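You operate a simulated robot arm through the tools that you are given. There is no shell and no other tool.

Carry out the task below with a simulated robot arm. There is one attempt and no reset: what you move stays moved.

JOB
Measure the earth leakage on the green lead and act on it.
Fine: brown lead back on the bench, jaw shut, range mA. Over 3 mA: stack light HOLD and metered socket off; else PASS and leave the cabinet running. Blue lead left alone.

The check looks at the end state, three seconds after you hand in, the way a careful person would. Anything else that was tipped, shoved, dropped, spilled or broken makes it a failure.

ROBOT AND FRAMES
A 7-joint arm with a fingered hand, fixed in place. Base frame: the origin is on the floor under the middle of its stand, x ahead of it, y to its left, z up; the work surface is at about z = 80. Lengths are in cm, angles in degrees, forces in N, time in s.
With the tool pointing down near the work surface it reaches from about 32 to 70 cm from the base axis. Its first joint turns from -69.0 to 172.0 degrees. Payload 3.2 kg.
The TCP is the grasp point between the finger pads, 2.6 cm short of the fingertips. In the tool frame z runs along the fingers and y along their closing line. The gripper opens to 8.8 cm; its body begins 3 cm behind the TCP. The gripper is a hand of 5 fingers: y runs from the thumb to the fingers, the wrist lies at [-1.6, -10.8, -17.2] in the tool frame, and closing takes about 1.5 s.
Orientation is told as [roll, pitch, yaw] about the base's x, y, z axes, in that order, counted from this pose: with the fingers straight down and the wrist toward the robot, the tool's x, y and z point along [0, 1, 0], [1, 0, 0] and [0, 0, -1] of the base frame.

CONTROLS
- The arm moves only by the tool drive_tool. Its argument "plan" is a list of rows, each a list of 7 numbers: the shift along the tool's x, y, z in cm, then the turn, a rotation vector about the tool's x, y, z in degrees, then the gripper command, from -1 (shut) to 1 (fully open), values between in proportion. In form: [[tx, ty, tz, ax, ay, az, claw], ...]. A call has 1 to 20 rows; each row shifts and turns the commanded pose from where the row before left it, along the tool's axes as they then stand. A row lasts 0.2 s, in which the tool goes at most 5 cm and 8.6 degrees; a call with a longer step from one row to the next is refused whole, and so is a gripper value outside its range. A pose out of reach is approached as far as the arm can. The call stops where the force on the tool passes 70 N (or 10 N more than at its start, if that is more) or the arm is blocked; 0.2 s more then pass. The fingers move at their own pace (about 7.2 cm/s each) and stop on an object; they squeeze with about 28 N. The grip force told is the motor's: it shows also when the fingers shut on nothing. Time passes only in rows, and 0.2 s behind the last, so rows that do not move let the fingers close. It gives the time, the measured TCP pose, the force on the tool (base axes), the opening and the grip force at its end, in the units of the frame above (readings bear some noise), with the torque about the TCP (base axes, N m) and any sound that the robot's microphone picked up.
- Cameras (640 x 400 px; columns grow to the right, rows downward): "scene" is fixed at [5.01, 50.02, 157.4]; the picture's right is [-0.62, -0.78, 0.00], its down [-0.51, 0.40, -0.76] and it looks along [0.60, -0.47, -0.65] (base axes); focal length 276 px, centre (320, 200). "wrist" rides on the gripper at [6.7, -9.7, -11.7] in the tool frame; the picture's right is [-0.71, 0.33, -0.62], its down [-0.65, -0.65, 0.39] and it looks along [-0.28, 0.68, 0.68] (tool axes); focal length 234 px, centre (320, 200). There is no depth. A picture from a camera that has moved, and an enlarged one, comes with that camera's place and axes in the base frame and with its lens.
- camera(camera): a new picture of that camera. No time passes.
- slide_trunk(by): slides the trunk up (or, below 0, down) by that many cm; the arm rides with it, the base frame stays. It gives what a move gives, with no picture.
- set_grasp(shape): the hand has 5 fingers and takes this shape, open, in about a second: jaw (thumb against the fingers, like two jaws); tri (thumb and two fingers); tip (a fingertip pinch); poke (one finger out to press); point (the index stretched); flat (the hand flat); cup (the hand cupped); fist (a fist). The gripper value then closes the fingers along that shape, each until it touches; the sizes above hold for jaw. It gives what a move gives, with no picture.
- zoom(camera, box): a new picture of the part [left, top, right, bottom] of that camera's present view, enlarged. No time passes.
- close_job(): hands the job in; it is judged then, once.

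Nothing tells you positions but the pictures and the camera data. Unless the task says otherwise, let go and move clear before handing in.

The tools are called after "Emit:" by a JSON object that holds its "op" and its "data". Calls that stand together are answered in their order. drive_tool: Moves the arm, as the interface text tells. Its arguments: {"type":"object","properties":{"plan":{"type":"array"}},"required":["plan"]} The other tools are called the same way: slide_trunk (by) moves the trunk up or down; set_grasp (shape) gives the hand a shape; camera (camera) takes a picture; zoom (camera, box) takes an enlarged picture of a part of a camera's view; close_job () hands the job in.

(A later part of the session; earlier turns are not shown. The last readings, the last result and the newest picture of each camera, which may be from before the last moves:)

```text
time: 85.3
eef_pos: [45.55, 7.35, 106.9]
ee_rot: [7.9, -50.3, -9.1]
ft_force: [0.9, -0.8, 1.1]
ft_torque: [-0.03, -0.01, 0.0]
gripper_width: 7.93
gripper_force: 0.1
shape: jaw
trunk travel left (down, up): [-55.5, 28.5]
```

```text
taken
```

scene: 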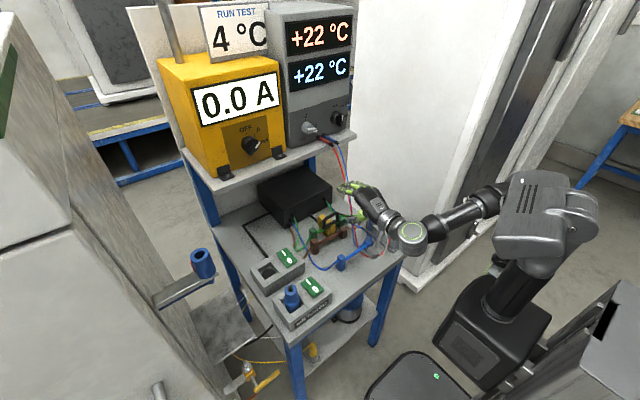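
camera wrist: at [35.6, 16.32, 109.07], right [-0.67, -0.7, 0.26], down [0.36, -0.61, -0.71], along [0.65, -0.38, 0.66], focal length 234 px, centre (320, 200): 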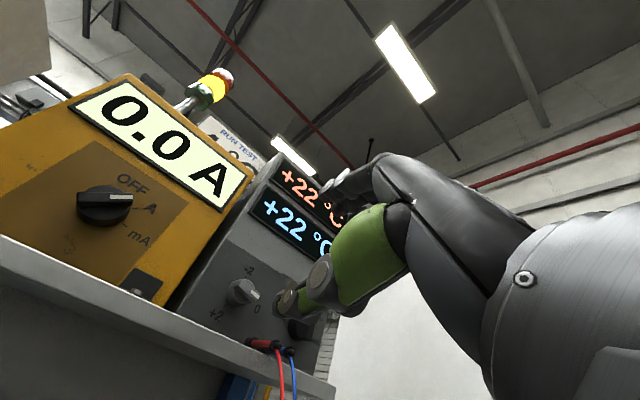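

The shoulder is lower now. I'll raise and shift the hand left, then tilt it to horizontal.

Emit:
{"op": "drive_tool", "data": {"plan": [[2.2, 1.72, -1.55, 0, 0, 0, 0.8], [2.2, 1.72, -1.55, 0, 0, 0, 0.8], [2.2, 1.72, -1.55, 0, 0, 0, 0.8], [2.2, 1.72, -1.55, 0, 0, 0, 0.8], [0, 0, 0, -7.86, 0.23, -1.17, 0.8], [0, 0, 0, -7.86, 0.23, -1.17, 0.8], [0, 0, 0, -7.86, 0.23, -1.17, 0.8], [0, 0, 0, -7.86, 0.23, -1.17, 0.8], [0, 0, 0, -7.86, 0.23, -1.17, 0.8], [0, 0, 0, 0, 0, 0, 0.8]]}}

Emit:
{"op": "camera", "data": {"camera": "wrist"}}

Emit:
{"op": "camera", "data": {"camera": "scene"}}

```text
time: 87.5
eef_pos: [45.6, 15.33, 116.91]
ee_rot: [170.5, -89.8, -170.4]
ft_force: [0.5, -0.7, -0.4]
ft_torque: [-0.01, -0.01, -0.01]
gripper_width: 7.92
gripper_force: 0.1
shape: jaw
trunk travel left (down, up): [-55.5, 28.5]
```

```text
taken
camera wrist: at [33.75, 21.97, 106.99], right [-0.62, -0.71, 0.33], down [0.39, -0.65, -0.65], along [0.68, -0.28, 0.68], focal length 234 px, centre (320, 200)
```

wrist: 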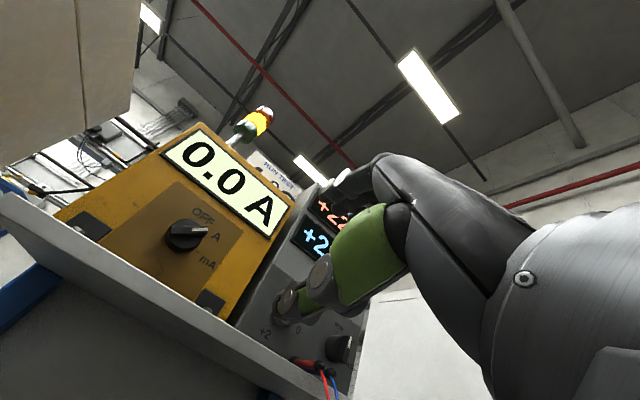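

```text
taken
```

scene: 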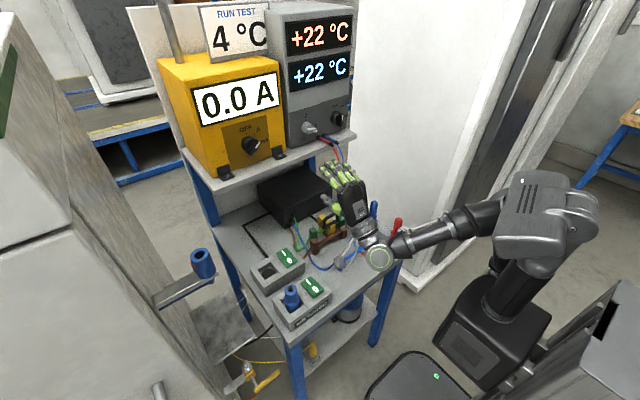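

Horizontal now, with no limits hit. Zoom on the range knob for exact geometry.

Emit:
{"op": "zoom", "data": {"camera": "wrist", "box": [130, 185, 250, 285]}}

Emit:
{"op": "zoom", "data": {"camera": "scene", "box": [220, 105, 290, 170]}}

```text
4.00 times, centred on (190, 235) of wrist
camera zoom: at [33.75, 21.97, 106.99], right [-0.62, -0.71, 0.33], down [0.39, -0.65, -0.65], along [0.68, -0.28, 0.68], focal length 937 px, centre (840, 60)
```

zoom: 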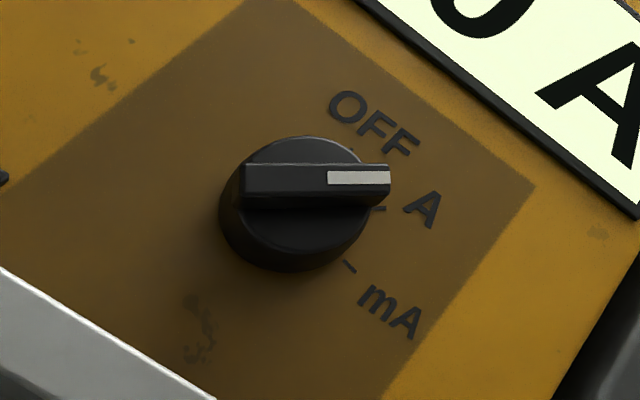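

```text
6.15 times, centred on (255, 138) of scene
camera zoom: at [5.01, 50.02, 157.4], right [-0.62, -0.78, 0.0], down [-0.51, 0.4, -0.76], along [0.6, -0.47, -0.65], focal length 1700 px, centre (720, 585)
```

zoom: 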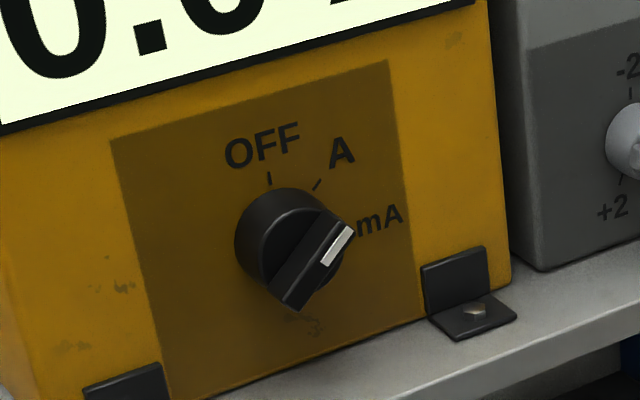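

The knob's bar front is at about [68.4, 23.0, 119.9], panel at x≈72.4, bar at 45° (A). I'll use the three-finger shape, turn the hand −45° about its axis to match the bar, and move in front of it.

Emit:
{"op": "set_grasp", "data": {"shape": "tri"}}

Emit:
{"op": "drive_tool", "data": {"plan": [[0, 0, 0, 0, 0, -7.5, 0], [0, 0, 0, 0, 0, -7.5, -0.3], [0, 0, 0, 0, 0, -7.5, -0.3], [0, 0, 0, 0, 0, -7.5, -0.3], [0, 0, 0, 0, 0, -7.5, -0.3], [0, 0, 0, 0, 0, -7.5, -0.3], [0, 0, 0, 0, 0, 0, -0.3]]}}

Emit:
{"op": "camera", "data": {"camera": "wrist"}}

Emit:
{"op": "camera", "data": {"camera": "scene"}}

```text
time: 88.4
eef_pos: [45.56, 15.36, 116.75]
ee_rot: [153.1, -90.0, -153.2]
ft_force: [0.6, -0.6, -0.1]
ft_torque: [0.0, -0.01, 0.02]
gripper_width: 8.8
gripper_force: 0.0
shape: tri
trunk travel left (down, up): [-55.5, 28.5]
```

```text
time: 90.0
eef_pos: [45.61, 15.37, 116.86]
ee_rot: [-90.1, -44.9, 90.0]
ft_force: [0.9, -0.7, -0.2]
ft_torque: [-0.04, 0.01, 0.05]
gripper_width: 3.1
gripper_force: 0.1
shape: tri
trunk travel left (down, up): [-55.5, 28.5]
```

```text
taken
camera wrist: at [33.77, 13.1, 105.12], right [-0.62, -0.26, 0.73], down [0.39, -0.92, 0.0], along [0.68, 0.28, 0.68], focal length 234 px, centre (320, 200)
```

wrist: 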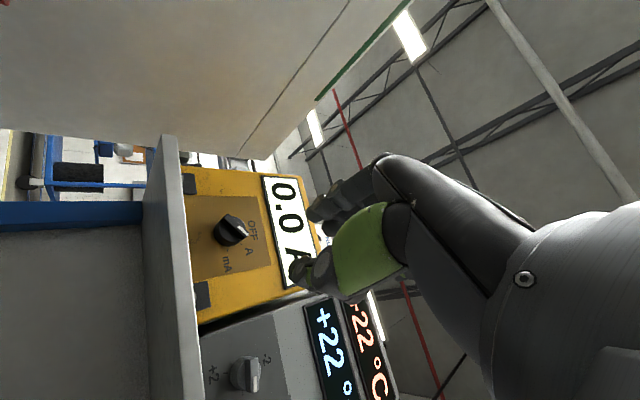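

```text
taken
```

scene: 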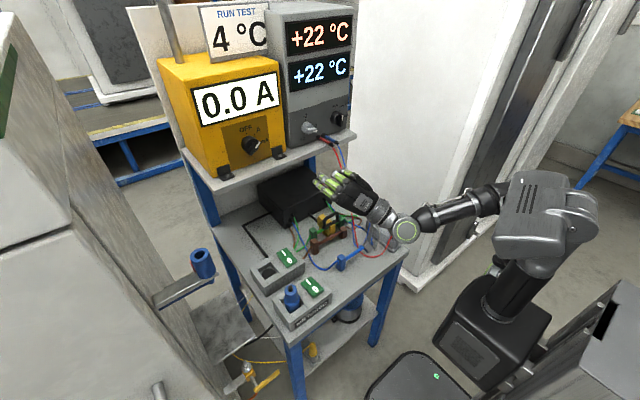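

Emit:
{"op": "drive_tool", "data": {"plan": [[0.8, 1.88, 3.6, 0, 0, 0, -0.3], [0.8, 1.88, 3.6, 0, 0, 0, -0.3], [0.8, 1.88, 3.6, 0, 0, 0, -0.3], [0.82, 1.88, 3.6, 0, 0, 0, -0.3], [0, 0, 0, 0, 0, 0, -0.3]]}}

Emit:
{"op": "camera", "data": {"camera": "wrist"}}

Emit:
{"op": "zoom", "data": {"camera": "scene", "box": [200, 90, 360, 200]}}

```text
time: 91.2
eef_pos: [59.85, 21.81, 121.49]
ee_rot: [-91.2, -46.3, 90.4]
ft_force: [0.3, -0.3, -0.2]
ft_torque: [-0.05, -0.04, -0.03]
gripper_width: 3.12
gripper_force: 0.0
shape: tri
trunk travel left (down, up): [-55.5, 28.5]
```

```text
taken
camera wrist: at [48.06, 19.94, 109.68], right [-0.64, -0.28, 0.72], down [0.38, -0.92, -0.02], along [0.67, 0.26, 0.69], focal length 234 px, centre (320, 200)
```

wrist: 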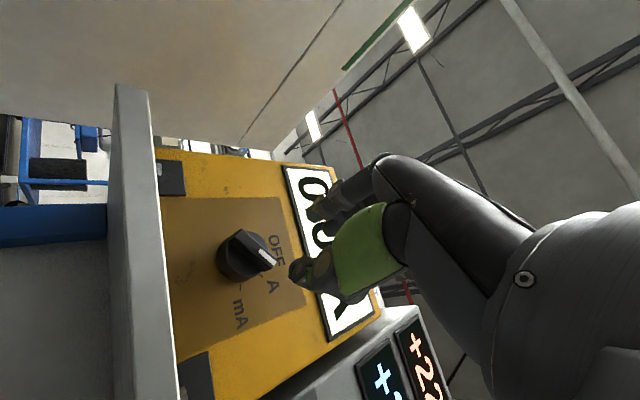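

```text
3.64 times, centred on (280, 145) of scene
camera zoom: at [5.01, 50.02, 157.4], right [-0.62, -0.78, 0.0], down [-0.51, 0.4, -0.76], along [0.6, -0.47, -0.65], focal length 1005 px, centre (466, 400)
```

zoom: 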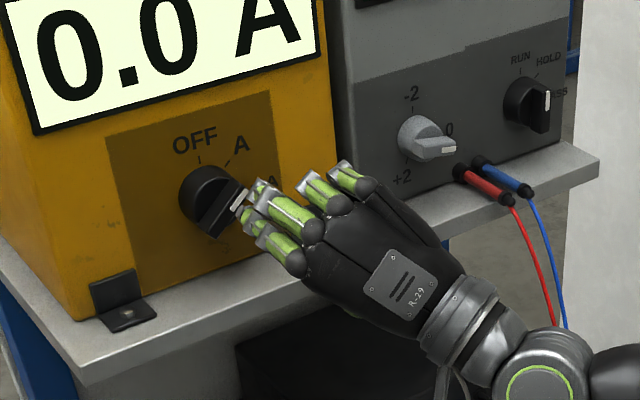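

Emit:
{"op": "drive_tool", "data": {"plan": [[0, 0, 0, 0, 0, 0, -0.3], [0, 0, 0, 0, 0, 0, -0.3]]}}

```text
time: 91.8
eef_pos: [59.94, 21.62, 121.22]
ee_rot: [-90.8, -46.2, 89.9]
ft_force: [0.0, 0.5, 0.3]
ft_torque: [0.01, -0.04, -0.01]
gripper_width: 3.09
gripper_force: 0.0
shape: tri
trunk travel left (down, up): [-55.5, 28.5]
```

Emit:
{"op": "drive_tool", "data": {"plan": [[1.0, 0, 0, 0, 0, 0, -0.3], [0, 0, 0, 0, 0, 0, -0.3], [0, 0, 0, 0, 0, 0, -0.3]]}}

```text
time: 92.8
eef_pos: [60.48, 20.58, 122.35]
ee_rot: [-91.5, -48.3, 89.6]
ft_force: [0.2, 0.9, -0.3]
ft_torque: [0.02, -0.03, 0.02]
gripper_width: 3.1
gripper_force: 0.1
shape: tri
trunk travel left (down, up): [-55.5, 28.5]
stopped in row 3: the arm was blocked; the commanded pose is now the measured one
```

The arm blocks in that hand angle so close to the panel. I'll back off and try a smaller hand rotation (about −20°), which should suit the arm better.

Emit:
{"op": "drive_tool", "data": {"plan": [[0, 0, -3.5, 0, 0, 0, -0.3], [0, 0, -3.5, 0, 0, 0, -0.3], [0, 0, -3.5, 0, 0, 0, -0.3], [0, 0, 0, 0, 0, 7.2, -0.3], [0, 0, 0, 0, 0, 7.2, -0.3], [0, 0, 0, 0, 0, 7.3, -0.3], [0, 0, 0, 0, 0, 0, -0.3]]}}

Emit:
{"op": "camera", "data": {"camera": "scene"}}

```text
time: 94.4
eef_pos: [49.86, 21.21, 121.85]
ee_rot: [-92.8, -69.6, 91.1]
ft_force: [0.6, -1.0, 0.7]
ft_torque: [-0.04, -0.03, -0.02]
gripper_width: 3.1
gripper_force: 0.2
shape: tri
trunk travel left (down, up): [-55.5, 28.5]
```

```text
taken
```

scene: 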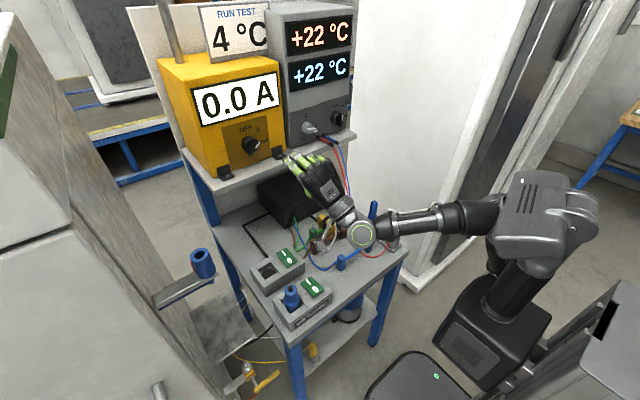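

Emit:
{"op": "drive_tool", "data": {"plan": [[0.77, -0.41, 3.37, 0, 0, 0, -0.3], [0.77, -0.41, 3.37, 0, 0, 0, -0.3], [0.77, -0.41, 3.37, 0, 0, 0, -0.3], [0, 0, 0, 0, 0, 0, -0.3], [0, 0, 0, 0, 0, 0, -0.3]]}}

Emit:
{"op": "camera", "data": {"camera": "scene"}}

```text
time: 95.8
eef_pos: [62.13, 16.81, 123.69]
ee_rot: [-94.6, -74.6, 89.3]
ft_force: [0.3, 0.1, -0.9]
ft_torque: [-0.01, -0.02, 0.01]
gripper_width: 3.1
gripper_force: 0.0
shape: tri
trunk travel left (down, up): [-55.5, 28.5]
stopped in row 5: the arm was blocked; the commanded pose is now the measured one
```

```text
taken
```

scene: 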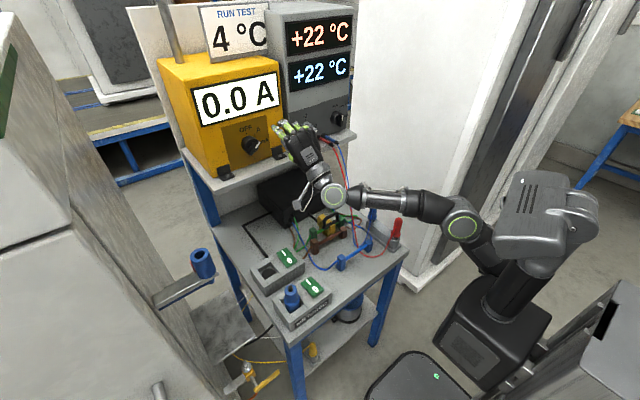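

Same trouble: the wrist can't stay horizontal there. A tilted-down hand is more comfortable, and I can push the knob's pointer tip down with one finger instead. I'll back off and go to a 45° downward tilt, then take the poke shape.

Emit:
{"op": "drive_tool", "data": {"plan": [[0, 0, -4, 0, 0, 0, -0.3], [0, 0, -4, 0, 0, 0, -0.3], [0, 0, -4, 0, 0, 0, -0.3], [0, 0, 0, 6.1, 3.59, 0.96, -0.3], [0, 0, 0, 6.1, 3.59, 0.96, -0.3], [0, 0, 0, 6.1, 3.59, 0.96, -0.3], [0, 0, 0, 6.1, 3.59, 0.96, -0.3], [0, 0, 0, 6.1, 3.59, 0.96, -0.3], [0, 0, 0, 6.1, 3.59, 0.96, -0.3], [0, 0, 0, 6.1, 3.59, 0.96, -0.3], [0, 0, 0, 0, 0, 0, -0.3]]}}

Emit:
{"op": "set_grasp", "data": {"shape": "poke"}}

Emit:
{"op": "camera", "data": {"camera": "wrist"}}

Emit:
{"op": "camera", "data": {"camera": "scene"}}

```text
time: 98.2
eef_pos: [49.77, 18.14, 123.27]
ee_rot: [-0.3, -44.8, 15.6]
ft_force: [0.2, 0.1, -0.6]
ft_torque: [0.02, 0.02, -0.03]
gripper_width: 3.09
gripper_force: 0.0
shape: tri
trunk travel left (down, up): [-55.5, 28.5]
```

```text
time: 99.1
eef_pos: [49.98, 18.04, 123.3]
ee_rot: [-0.5, -44.9, 15.6]
ft_force: [-0.1, -0.2, 0.3]
ft_torque: [-0.01, 0.01, -0.03]
gripper_width: 0.0
gripper_force: 0.1
shape: poke
trunk travel left (down, up): [-55.5, 28.5]
```

```text
taken
camera wrist: at [33.42, 20.56, 124.59], right [-0.01, -0.73, 0.68], down [-0.01, -0.68, -0.73], along [1.0, -0.01, 0.0], focal length 234 px, centre (320, 200)
```

wrist: 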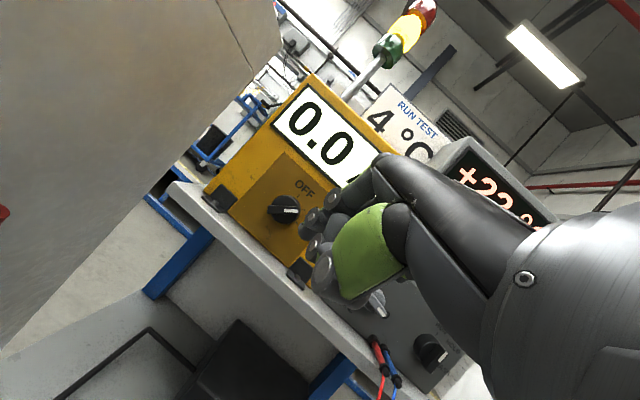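

```text
taken
```

scene: 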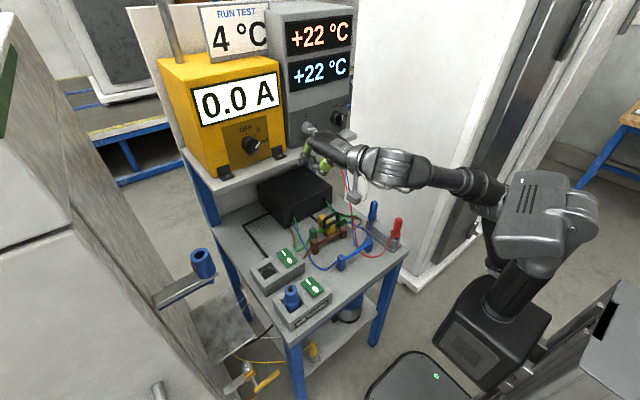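

Emit:
{"op": "zoom", "data": {"camera": "wrist", "box": [220, 150, 420, 320]}}

Emit:
{"op": "zoom", "data": {"camera": "scene", "box": [280, 110, 400, 200]}}

```text
2.35 times, centred on (320, 235) of wrist
camera zoom: at [33.42, 20.56, 124.59], right [-0.01, -0.73, 0.68], down [-0.01, -0.68, -0.73], along [1.0, -0.01, 0.0], focal length 551 px, centre (320, 118)
```

zoom: 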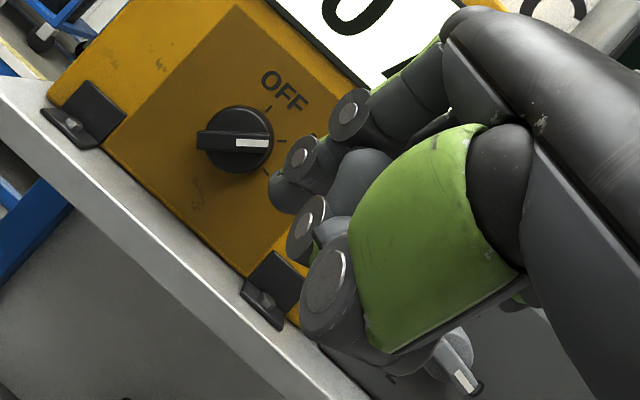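

```text
4.44 times, centred on (340, 155) of scene
camera zoom: at [5.01, 50.02, 157.4], right [-0.62, -0.78, 0.0], down [-0.51, 0.4, -0.76], along [0.6, -0.47, -0.65], focal length 1228 px, centre (231, 400)
```

zoom: 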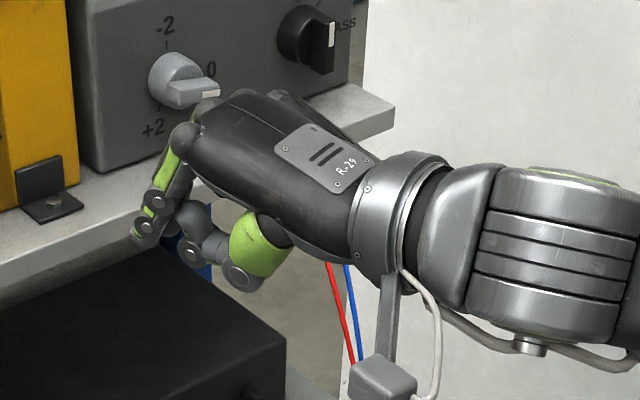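

In poke shape the index fingertip sits about [+1.6, +1.4, −1.4] from the TCP. I'll bring it above the knob's pointer tip, which I'll push down from A (45°) to mA (horizontal).

Emit:
{"op": "drive_tool", "data": {"plan": [[-0.22, 3.28, 1.53, 0, 0, 0, -1], [-0.22, 3.28, 1.53, 0, 0, 0, -1], [-0.22, 3.28, 1.53, 0, 0, 0, -1], [0, 0, 0, 0, 0, 0, -1]]}}

Emit:
{"op": "zoom", "data": {"camera": "wrist", "box": [200, 130, 420, 320]}}

Emit:
{"op": "zoom", "data": {"camera": "scene", "box": [220, 100, 340, 190]}}

```text
time: 100.3
eef_pos: [57.35, 15.79, 126.61]
ee_rot: [3.2, -45.6, 11.2]
ft_force: [-0.5, -0.6, 0.7]
ft_torque: [0.01, -0.03, 0.0]
gripper_width: 0.0
gripper_force: 28.2
shape: jaw
out of reach, approached as far as the arm can: row 2, 3
trunk travel left (down, up): [-55.5, 28.5]
stopped in row 4: the arm was blocked; the commanded pose is now the measured one
```

```text
2.11 times, centred on (310, 225) of wrist
camera zoom: at [40.96, 18.67, 128.0], right [-0.04, -0.76, 0.65], down [-0.03, -0.64, -0.76], along [1.0, -0.05, 0.0], focal length 493 px, centre (341, 147)
```

zoom: 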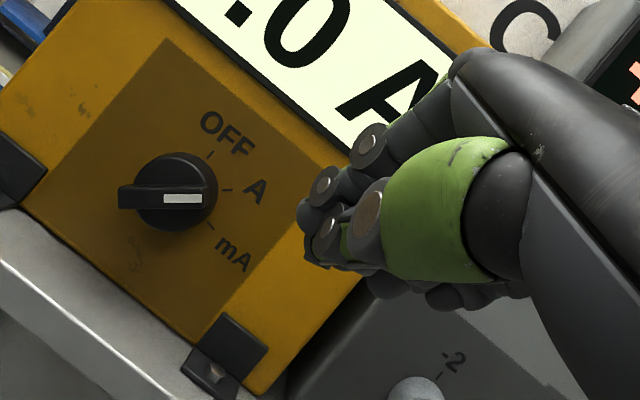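

```text
4.44 times, centred on (280, 145) of scene
camera zoom: at [5.01, 50.02, 157.4], right [-0.62, -0.78, 0.0], down [-0.51, 0.4, -0.76], along [0.6, -0.47, -0.65], focal length 1228 px, centre (498, 444)
```

zoom: 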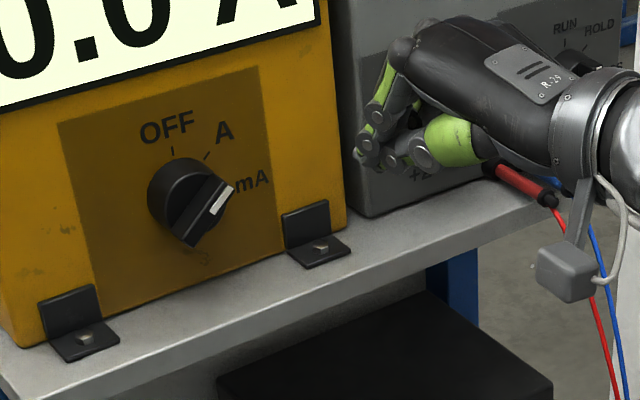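

Two lessons: commanding −1 reverted the hand to jaw (I should keep the poke shape with value 1), and the arm wants the shoulder higher for this tilt. I'll back off, raise the trunk, then return.

Emit:
{"op": "drive_tool", "data": {"plan": [[0, -2.7, -2.7, 0, 0, 0, 0], [0, -2.7, -2.7, 0, 0, 0, 0], [0, -2.7, -2.7, 0, 0, 0, 0], [0, 0, 0, 0, 0, 0, 0]]}}

Emit:
{"op": "slide_trunk", "data": {"by": 22}}

Emit:
{"op": "set_grasp", "data": {"shape": "poke"}}

Emit:
{"op": "camera", "data": {"camera": "scene"}}

```text
time: 101.3
eef_pos: [46.19, 13.54, 126.41]
ee_rot: [2.8, -45.8, 11.7]
ft_force: [-0.2, 0.9, -0.6]
ft_torque: [-0.02, -0.02, 0.02]
gripper_width: 4.13
gripper_force: 0.1
shape: jaw
trunk travel left (down, up): [-55.5, 28.5]
```

```text
time: 103.7
eef_pos: [45.95, 13.4, 148.39]
ee_rot: [2.9, -45.7, 11.9]
ft_force: [0.2, -0.3, 0.5]
ft_torque: [0.03, 0.01, -0.03]
gripper_width: 4.18
gripper_force: 0.0
shape: jaw
trunk travel left (down, up): [-77.5, 6.5]
```

```text
time: 104.6
eef_pos: [46.07, 13.47, 148.41]
ee_rot: [2.7, -45.7, 11.8]
ft_force: [0.0, 0.5, 0.3]
ft_torque: [-0.02, -0.02, 0.03]
gripper_width: 0.01
gripper_force: 0.0
shape: poke
trunk travel left (down, up): [-77.5, 6.5]
```

```text
taken
```

scene: 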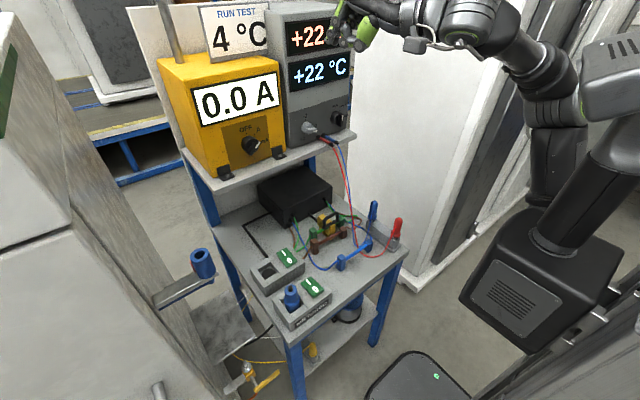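

Emit:
{"op": "drive_tool", "data": {"plan": [[0, 0, 0, 0, 0, 0, 1], [0, 0, 0, 0, 0, 0, 1]]}}

Emit:
{"op": "zoom", "data": {"camera": "wrist", "box": [200, 130, 420, 320]}}

```text
time: 105.2
eef_pos: [46.11, 13.52, 148.47]
ee_rot: [2.7, -45.8, 11.8]
ft_force: [-0.4, -0.3, -0.4]
ft_torque: [0.01, 0.01, 0.01]
gripper_width: 0.01
gripper_force: 0.0
shape: poke
trunk travel left (down, up): [-77.5, 6.5]
```

```text
2.11 times, centred on (310, 225) of wrist
camera zoom: at [29.61, 16.29, 149.75], right [-0.04, -0.76, 0.65], down [-0.02, -0.65, -0.76], along [1.0, -0.04, 0.0], focal length 493 px, centre (341, 147)
```

zoom: 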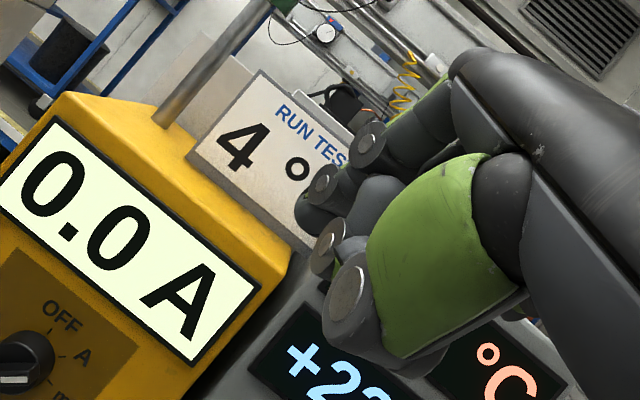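

Value 1 keeps the poke shape. Now I'll bring the fingertip down toward a point in front of the knob.

Emit:
{"op": "drive_tool", "data": {"plan": [[0.28, -0.52, 3.89, 0, 0, 0, 1], [0.28, -0.52, 3.89, 0, 0, 0, 1], [0.28, -0.52, 3.89, 0, 0, 0, 1], [0.28, -0.52, 3.89, 0, 0, 0, 1], [0.28, -0.52, 3.89, 0, 0, 0, 1], [0.28, -0.52, 3.89, 0, 0, 0, 1], [0.28, -0.52, 3.89, 0, 0, 0, 1], [0, 0, 0, 0, 0, 0, 1]]}}

Emit:
{"op": "camera", "data": {"camera": "wrist"}}

Emit:
{"op": "camera", "data": {"camera": "scene"}}

```text
time: 107.0
eef_pos: [61.71, 19.97, 126.75]
ee_rot: [2.7, -45.7, 11.8]
ft_force: [0.4, -0.3, -0.5]
ft_torque: [0.0, -0.02, 0.02]
gripper_width: 0.0
gripper_force: 0.2
shape: poke
trunk travel left (down, up): [-77.5, 6.5]
```

```text
taken
camera wrist: at [45.25, 22.81, 128.15], right [-0.04, -0.76, 0.65], down [-0.02, -0.65, -0.76], along [1.0, -0.04, 0.01], focal length 234 px, centre (320, 200)
```

wrist: 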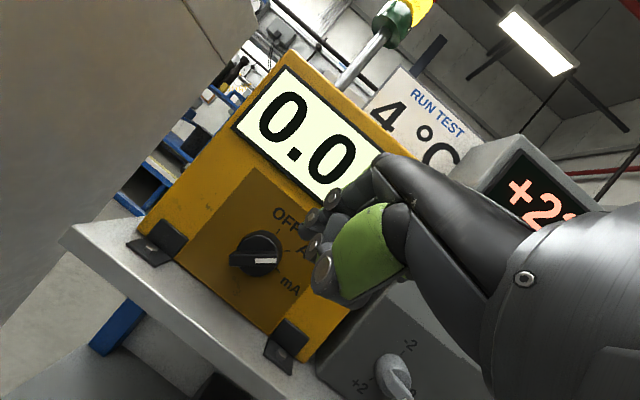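

```text
taken
```

scene: 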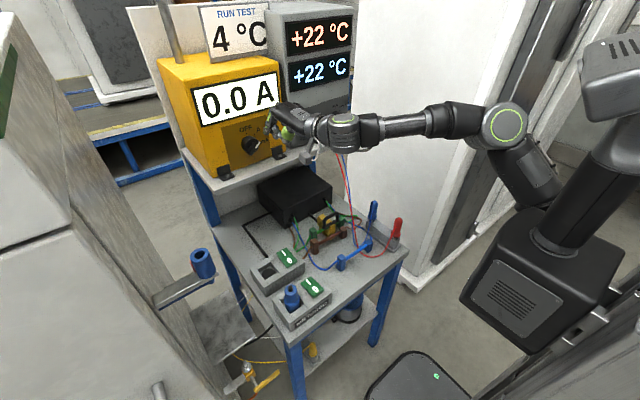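

Reached without trouble. Zoom to compare fingertip and knob.

Emit:
{"op": "zoom", "data": {"camera": "wrist", "box": [210, 180, 370, 310]}}

Emit:
{"op": "zoom", "data": {"camera": "scene", "box": [220, 90, 330, 175]}}

```text
3.08 times, centred on (290, 245) of wrist
camera zoom: at [45.25, 22.81, 128.15], right [-0.04, -0.76, 0.65], down [-0.02, -0.65, -0.76], along [1.0, -0.04, 0.01], focal length 720 px, centre (412, 62)
```

zoom: 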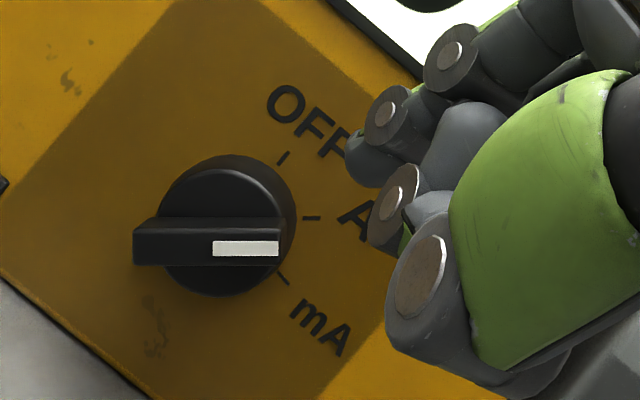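

```text
4.71 times, centred on (275, 132) of scene
camera zoom: at [5.01, 50.02, 157.4], right [-0.62, -0.78, 0.0], down [-0.51, 0.4, -0.76], along [0.6, -0.47, -0.65], focal length 1300 px, centre (532, 518)
```

zoom: 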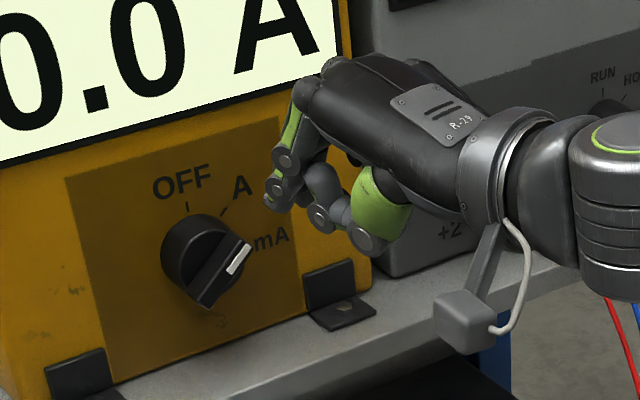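

I'll position the fingertip just above the pointer tip (E ≈ [69, 21.6, 123.3]).

Emit:
{"op": "drive_tool", "data": {"plan": [[-0.4, 0.8, 1.8, 0, 0, 0, 1], [-0.4, 0.8, 1.8, 0, 0, 0, 1], [-0.38, 0.77, 1.8, 0, 0, 0, 1], [0, 0, 0, 0, 0, 0, 1]]}}

Emit:
{"op": "zoom", "data": {"camera": "wrist", "box": [210, 180, 370, 310]}}

Emit:
{"op": "zoom", "data": {"camera": "scene", "box": [220, 90, 330, 175]}}

```text
time: 108.0
eef_pos: [67.5, 20.28, 124.8]
ee_rot: [2.8, -45.7, 11.9]
ft_force: [-0.2, -0.2, -0.4]
ft_torque: [0.01, 0.01, 0.02]
gripper_width: 0.01
gripper_force: 0.1
shape: poke
trunk travel left (down, up): [-77.5, 6.5]
```

```text
3.08 times, centred on (290, 245) of wrist
camera zoom: at [51.04, 23.07, 126.08], right [-0.04, -0.76, 0.65], down [-0.02, -0.65, -0.76], along [1.0, -0.04, 0.01], focal length 720 px, centre (412, 62)
```

zoom: 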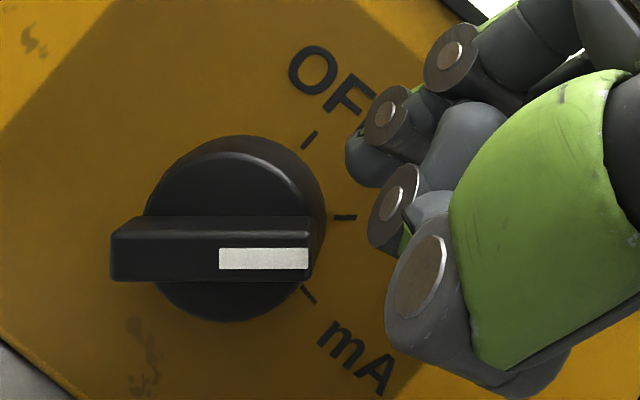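

```text
4.71 times, centred on (275, 132) of scene
camera zoom: at [5.01, 50.02, 157.4], right [-0.62, -0.78, 0.0], down [-0.51, 0.4, -0.76], along [0.6, -0.47, -0.65], focal length 1300 px, centre (532, 518)
```

zoom: 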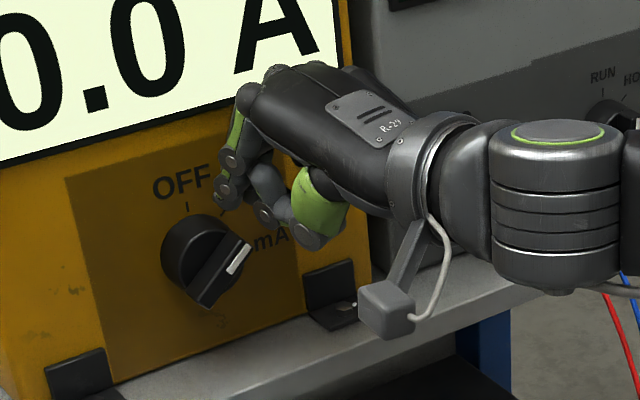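

Fingertip is just above the pointer tip. I'll push straight down in small steps.

Emit:
{"op": "drive_tool", "data": {"plan": [[-0.016, -0.36, 0.35, 0, 0, 0, 1], [-0.016, -0.36, 0.35, 0, 0, 0, 1], [-0.016, -0.36, 0.35, 0, 0, 0, 1], [-0.016, -0.36, 0.35, 0, 0, 0, 1], [-0.01, -0.25, 0.25, 0, 0, 0, 1], [0, 0, 0, 0, 0, 0, 1]]}}

Emit:
{"op": "zoom", "data": {"camera": "wrist", "box": [210, 180, 370, 310]}}

Emit:
{"op": "zoom", "data": {"camera": "scene", "box": [190, 70, 330, 175]}}

```text
time: 109.4
eef_pos: [67.26, 19.68, 122.86]
ee_rot: [3.1, -46.1, 11.1]
ft_force: [1.6, -9.5, 15.1]
ft_torque: [0.18, -0.25, -0.17]
gripper_width: 0.02
gripper_force: 0.1
shape: poke
trunk travel left (down, up): [-77.5, 6.5]
```

```text
3.08 times, centred on (290, 245) of wrist
camera zoom: at [50.84, 22.58, 124.15], right [-0.04, -0.76, 0.65], down [-0.02, -0.64, -0.76], along [1.0, -0.05, 0.01], focal length 720 px, centre (412, 62)
```

zoom: 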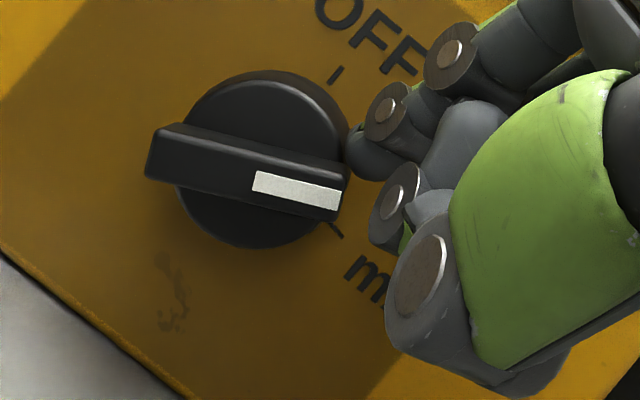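

```text
3.81 times, centred on (260, 122) of scene
camera zoom: at [5.01, 50.02, 157.4], right [-0.62, -0.78, 0.0], down [-0.51, 0.4, -0.76], along [0.6, -0.47, -0.65], focal length 1052 px, centre (549, 495)
```

zoom: 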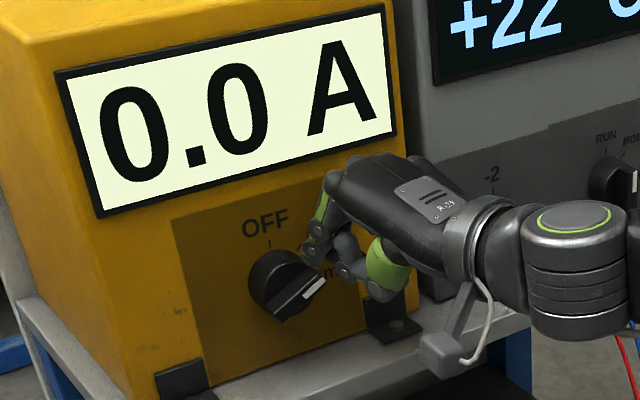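

The knob turned about 15° and the finger is slipping toward the pointer's end. I'll lift slightly, shift left a little for a better contact, and push down again.

Emit:
{"op": "drive_tool", "data": {"plan": [[0.02, 0.43, -0.42, 0, 0, 0, 1], [0.35, 0.05, 0.07, 0, 0, 0, 1], [0, 0, 0, 0, 0, 0, 1], [-0.016, -0.36, 0.35, 0, 0, 0, 1], [-0.016, -0.36, 0.35, 0, 0, 0, 1], [-0.016, -0.29, 0.28, 0, 0, 0, 1], [-0.016, -0.2, 0.2, 0, 0, 0, 1], [0, 0, 0, 0, 0, 0, 1]]}}

Emit:
{"op": "zoom", "data": {"camera": "wrist", "box": [210, 180, 370, 310]}}

Emit:
{"op": "zoom", "data": {"camera": "scene", "box": [190, 70, 330, 175]}}

```text
time: 111.2
eef_pos: [67.26, 19.15, 122.35]
ee_rot: [3.5, -46.5, 10.4]
ft_force: [-2.7, -27.0, 18.8]
ft_torque: [0.15, -0.27, -0.33]
gripper_width: 0.0
gripper_force: 0.1
shape: poke
trunk travel left (down, up): [-77.5, 6.5]
```

```text
3.08 times, centred on (290, 245) of wrist
camera zoom: at [50.88, 22.17, 123.48], right [-0.05, -0.77, 0.64], down [-0.02, -0.64, -0.77], along [1.0, -0.06, 0.02], focal length 720 px, centre (412, 62)
```

zoom: 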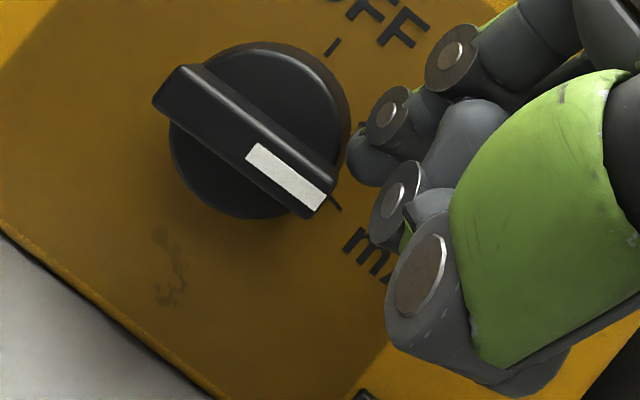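

```text
3.81 times, centred on (260, 122) of scene
camera zoom: at [5.01, 50.02, 157.4], right [-0.62, -0.78, 0.0], down [-0.51, 0.4, -0.76], along [0.6, -0.47, -0.65], focal length 1052 px, centre (549, 495)
```

zoom: 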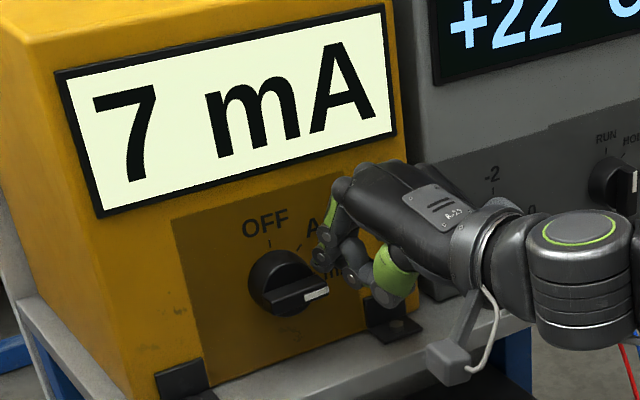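

The meter now reads 7 mA — over 3 mA, so it must be HOLD and the metered socket off. I'll withdraw the finger sideways and back without touching the knob.

Emit:
{"op": "drive_tool", "data": {"plan": [[-0.7, 0.1, -0.3, 0, 0, 0, 1], [0.3, -1.2, -1.3, 0, 0, 0, 1], [0.5, -2, -2, 0, 0, 0, 1], [0.5, -2, -2, 0, 0, 0, 1], [0.5, -2, -2, 0, 0, 0, 1], [0, 0, 0, 0, 0, 0, 1]]}}

Emit:
{"op": "zoom", "data": {"camera": "scene", "box": [190, 60, 360, 175]}}

Emit:
{"op": "camera", "data": {"camera": "wrist"}}

```text
time: 112.6
eef_pos: [57.04, 19.09, 121.52]
ee_rot: [2.9, -45.7, 11.7]
ft_force: [0.1, -0.8, 0.2]
ft_torque: [-0.04, 0.0, 0.01]
gripper_width: 0.03
gripper_force: 0.1
shape: poke
trunk travel left (down, up): [-77.5, 6.5]
```

```text
3.48 times, centred on (275, 118) of scene
camera zoom: at [5.01, 50.02, 157.4], right [-0.62, -0.78, 0.0], down [-0.51, 0.4, -0.76], along [0.6, -0.47, -0.65], focal length 961 px, centre (476, 487)
```

zoom: 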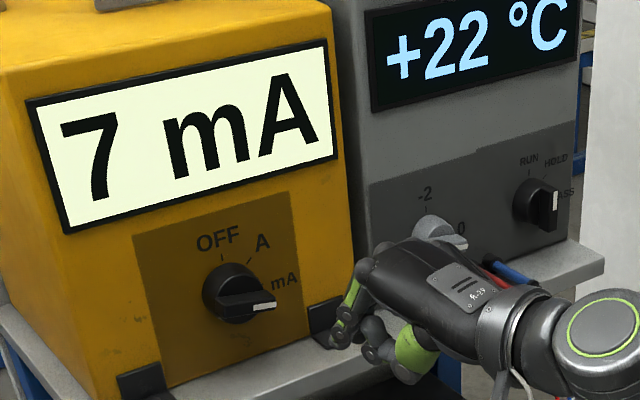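

```text
taken
camera wrist: at [40.65, 22.1, 122.86], right [-0.04, -0.76, 0.65], down [-0.03, -0.65, -0.76], along [1.0, -0.04, 0.0], focal length 234 px, centre (320, 200)
```

wrist: 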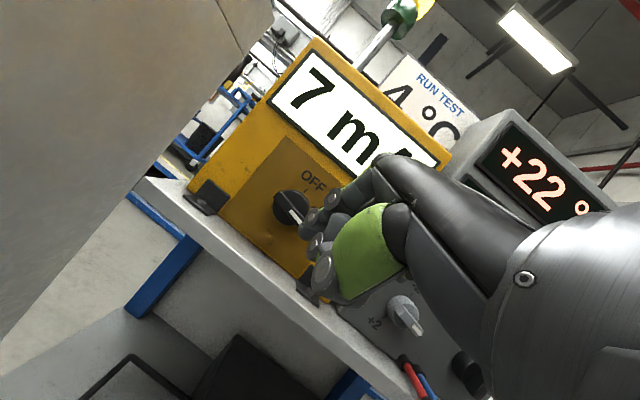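

The meter holds at 7 mA with the knob at mA. Now for the stack-light knob: I'll shift right to face it.

Emit:
{"op": "drive_tool", "data": {"plan": [[-3.77, -0.2, -0.89, 0, 0, 0, 1], [-3.77, -0.2, -0.89, 0, 0, 0, 1], [-3.77, -0.2, -0.89, 0, 0, 0, 1], [-3.77, -0.2, -0.89, 0, 0, 0, 1], [-3.77, -0.2, -0.89, 0, 0, 0, 1], [-3.77, -0.2, -0.89, 0, 0, 0, 1], [-3.77, -0.2, -0.89, 0, 0, 0, 1], [0, 0, 0, 0, 0, 0, 1]]}}

Emit:
{"op": "camera", "data": {"camera": "wrist"}}

Emit:
{"op": "camera", "data": {"camera": "scene"}}

```text
time: 114.4
eef_pos: [58.07, -7.69, 124.24]
ee_rot: [2.6, -45.7, 11.8]
ft_force: [0.3, -0.4, -0.9]
ft_torque: [0.0, -0.01, -0.01]
gripper_width: 0.0
gripper_force: 0.1
shape: poke
trunk travel left (down, up): [-77.5, 6.5]
```

```text
taken
camera wrist: at [41.65, -4.88, 125.56], right [-0.04, -0.76, 0.65], down [-0.02, -0.65, -0.76], along [1.0, -0.04, 0.01], focal length 234 px, centre (320, 200)
```

wrist: 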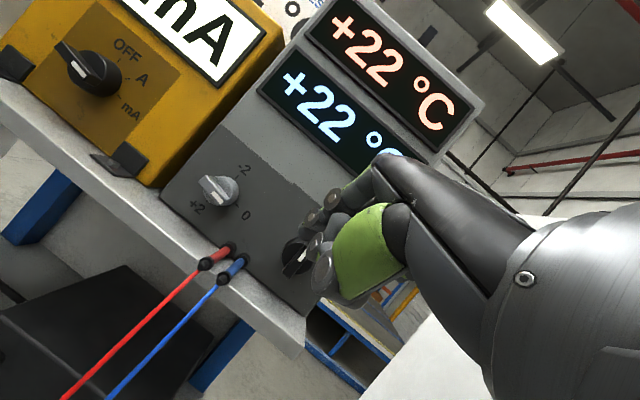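

```text
taken
```

scene: 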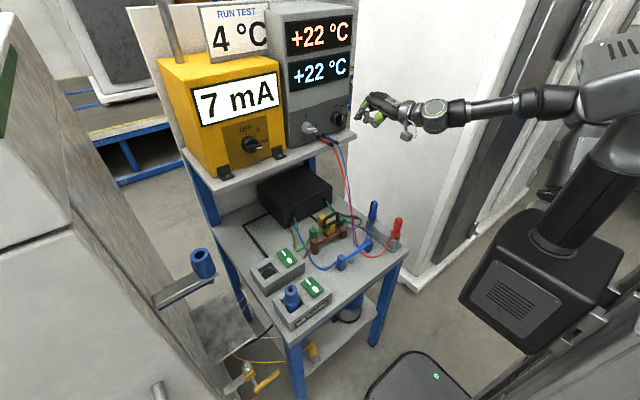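

Emit:
{"op": "zoom", "data": {"camera": "wrist", "box": [230, 180, 390, 310]}}

Emit:
{"op": "zoom", "data": {"camera": "scene", "box": [290, 70, 400, 160]}}

```text
3.08 times, centred on (310, 245) of wrist
camera zoom: at [41.65, -4.88, 125.56], right [-0.04, -0.76, 0.65], down [-0.02, -0.65, -0.76], along [1.0, -0.04, 0.01], focal length 720 px, centre (351, 62)
```

zoom: 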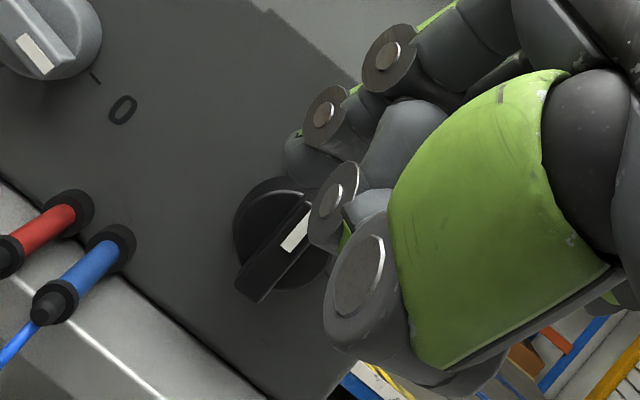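

```text
4.44 times, centred on (345, 115) of scene
camera zoom: at [5.01, 50.02, 157.4], right [-0.62, -0.78, 0.0], down [-0.51, 0.4, -0.76], along [0.6, -0.47, -0.65], focal length 1228 px, centre (209, 578)
```

zoom: 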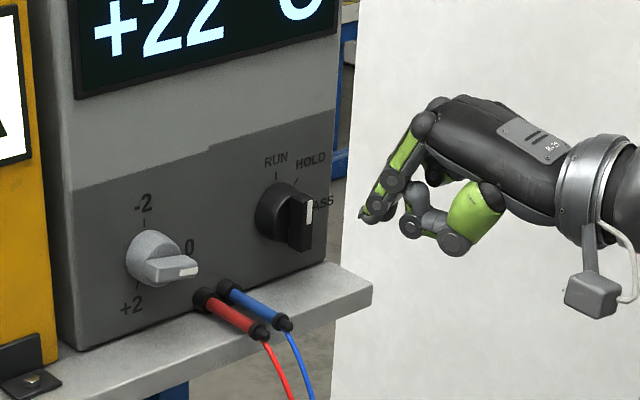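

Knob bar runs from about [68, −8.4, 120.7] (tip, up = RUN) to 116.3, centre ≈ [68.2, −8.45, 118.45]. I'll place the fingertip just left of the pointer tip.

Emit:
{"op": "drive_tool", "data": {"plan": [[-0.6, 0.53, 2.12, 0, 0, 0, 1], [-0.6, 0.53, 2.12, 0, 0, 0, 1], [-0.49, 1.02, 1.43, 0, 0, 0, 1], [-0.49, 1.02, 1.43, 0, 0, 0, 1], [-0.49, 1.02, 1.43, 0, 0, 0, 1], [0, 0, 0, 0, 0, 0, 1]]}}

Emit:
{"op": "zoom", "data": {"camera": "wrist", "box": [210, 180, 370, 310]}}

Emit:
{"op": "zoom", "data": {"camera": "scene", "box": [290, 70, 400, 160]}}

```text
time: 115.8
eef_pos: [66.73, -8.09, 121.49]
ee_rot: [2.4, -46.4, 11.8]
ft_force: [-19.4, -0.5, 4.8]
ft_torque: [-0.05, 0.07, -0.28]
gripper_width: 0.0
gripper_force: 0.0
shape: poke
trunk travel left (down, up): [-77.5, 6.5]
```

```text
3.08 times, centred on (290, 245) of wrist
camera zoom: at [50.35, -5.13, 122.6], right [-0.05, -0.76, 0.65], down [-0.02, -0.65, -0.76], along [1.0, -0.05, 0.02], focal length 720 px, centre (412, 62)
```

zoom: 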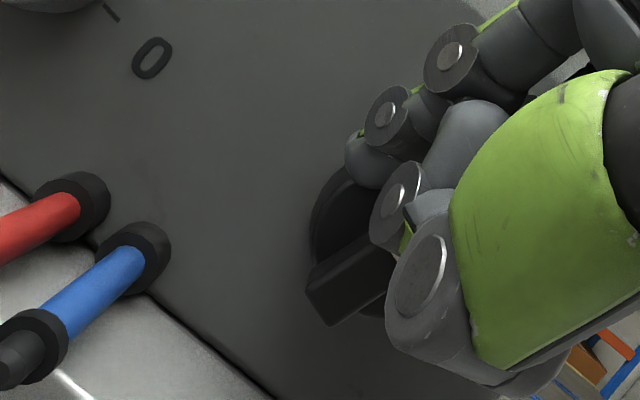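

```text
4.44 times, centred on (345, 115) of scene
camera zoom: at [5.01, 50.02, 157.4], right [-0.62, -0.78, 0.0], down [-0.51, 0.4, -0.76], along [0.6, -0.47, -0.65], focal length 1228 px, centre (209, 578)
```

zoom: 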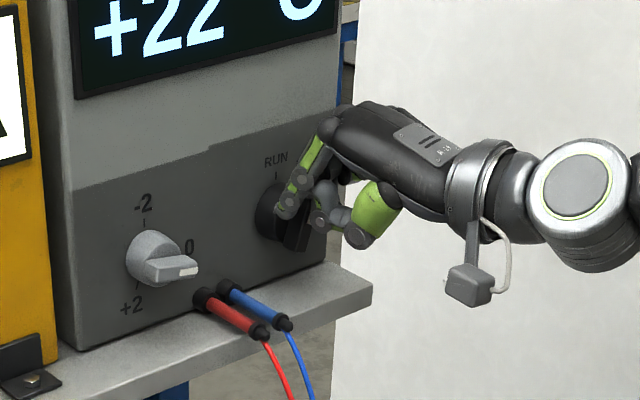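

Something (a folded finger) touched the knob face before the index could reach alongside. I'll back off and yaw the hand about −30° so the index leads.

Emit:
{"op": "drive_tool", "data": {"plan": [[0.62, -1.17, -2.25, 0, 0, 0, 1], [0.62, -1.17, -2.25, 0, 0, 0, 1], [0, 0, 0, -0.25, -5.38, 5.22, 1], [0, 0, 0, -0.25, -5.38, 5.22, 1], [0, 0, 0, -0.25, -5.38, 5.22, 1], [0, 0, 0, -0.25, -5.38, 5.22, 1], [0, 0, 0, 0, 0, 0, 1]]}}

Emit:
{"op": "zoom", "data": {"camera": "wrist", "box": [200, 160, 380, 320]}}

Emit:
{"op": "zoom", "data": {"camera": "scene", "box": [290, 70, 400, 160]}}

```text
time: 117.4
eef_pos: [62.45, -8.54, 122.64]
ee_rot: [3.8, -45.6, -19.3]
ft_force: [0.7, -0.3, -0.4]
ft_torque: [0.02, 0.02, 0.0]
gripper_width: 0.01
gripper_force: 0.1
shape: poke
trunk travel left (down, up): [-77.5, 6.5]
```

```text
2.50 times, centred on (290, 240) of wrist
camera zoom: at [49.65, 2.06, 124.16], right [-0.42, -0.65, 0.64], down [-0.35, -0.54, -0.77], along [0.84, -0.54, 0.0], focal length 585 px, centre (395, 100)
```

zoom: 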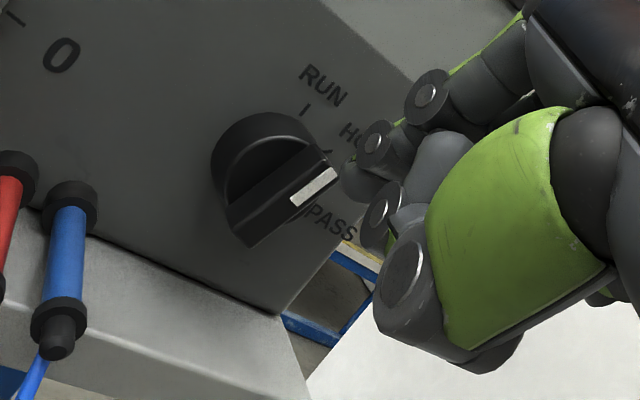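

```text
4.44 times, centred on (345, 115) of scene
camera zoom: at [5.01, 50.02, 157.4], right [-0.62, -0.78, 0.0], down [-0.51, 0.4, -0.76], along [0.6, -0.47, -0.65], focal length 1228 px, centre (209, 578)
```

zoom: 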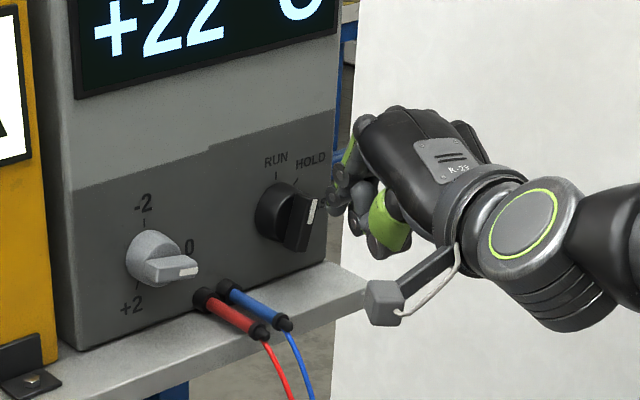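

Emit:
{"op": "drive_tool", "data": {"plan": [[1.63, -0.39, -0.29, 0, 0, 0, 1], [0.39, 0.61, 1.32, 0, 0, 0, 1], [0.39, 0.61, 1.32, 0, 0, 0, 1], [0.25, 0.4, 0.9, 0, 0, 0, 1], [0, 0, 0, 0, 0, 0, 1]]}}

Emit:
{"op": "zoom", "data": {"camera": "wrist", "box": [200, 160, 380, 320]}}

Emit:
{"op": "zoom", "data": {"camera": "scene", "box": [290, 70, 400, 160]}}

```text
time: 118.6
eef_pos: [65.99, -6.19, 121.38]
ee_rot: [2.6, -45.9, -18.2]
ft_force: [-9.8, 2.6, -1.1]
ft_torque: [0.08, 0.2, -0.16]
gripper_width: 0.01
gripper_force: 0.0
shape: poke
trunk travel left (down, up): [-77.5, 6.5]
```

```text
2.50 times, centred on (290, 240) of wrist
camera zoom: at [53.14, 4.34, 122.56], right [-0.41, -0.64, 0.65], down [-0.34, -0.55, -0.76], along [0.84, -0.54, 0.01], focal length 585 px, centre (395, 100)
```

zoom: 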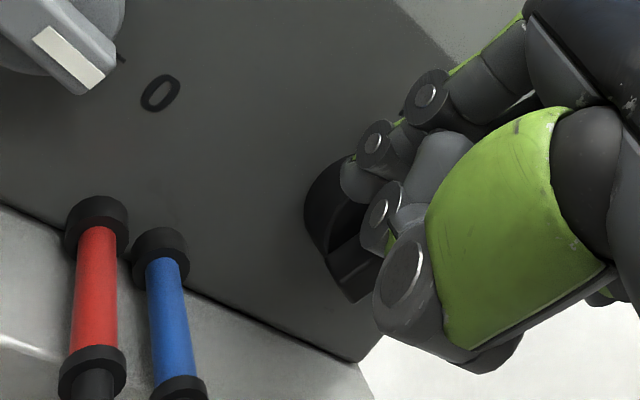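

```text
4.44 times, centred on (345, 115) of scene
camera zoom: at [5.01, 50.02, 157.4], right [-0.62, -0.78, 0.0], down [-0.51, 0.4, -0.76], along [0.6, -0.47, -0.65], focal length 1228 px, centre (209, 578)
```

zoom: 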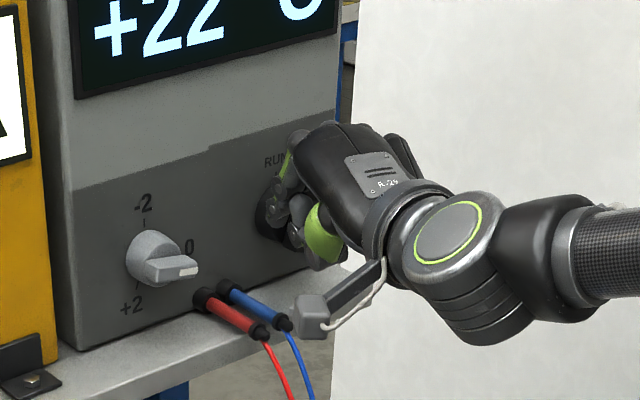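

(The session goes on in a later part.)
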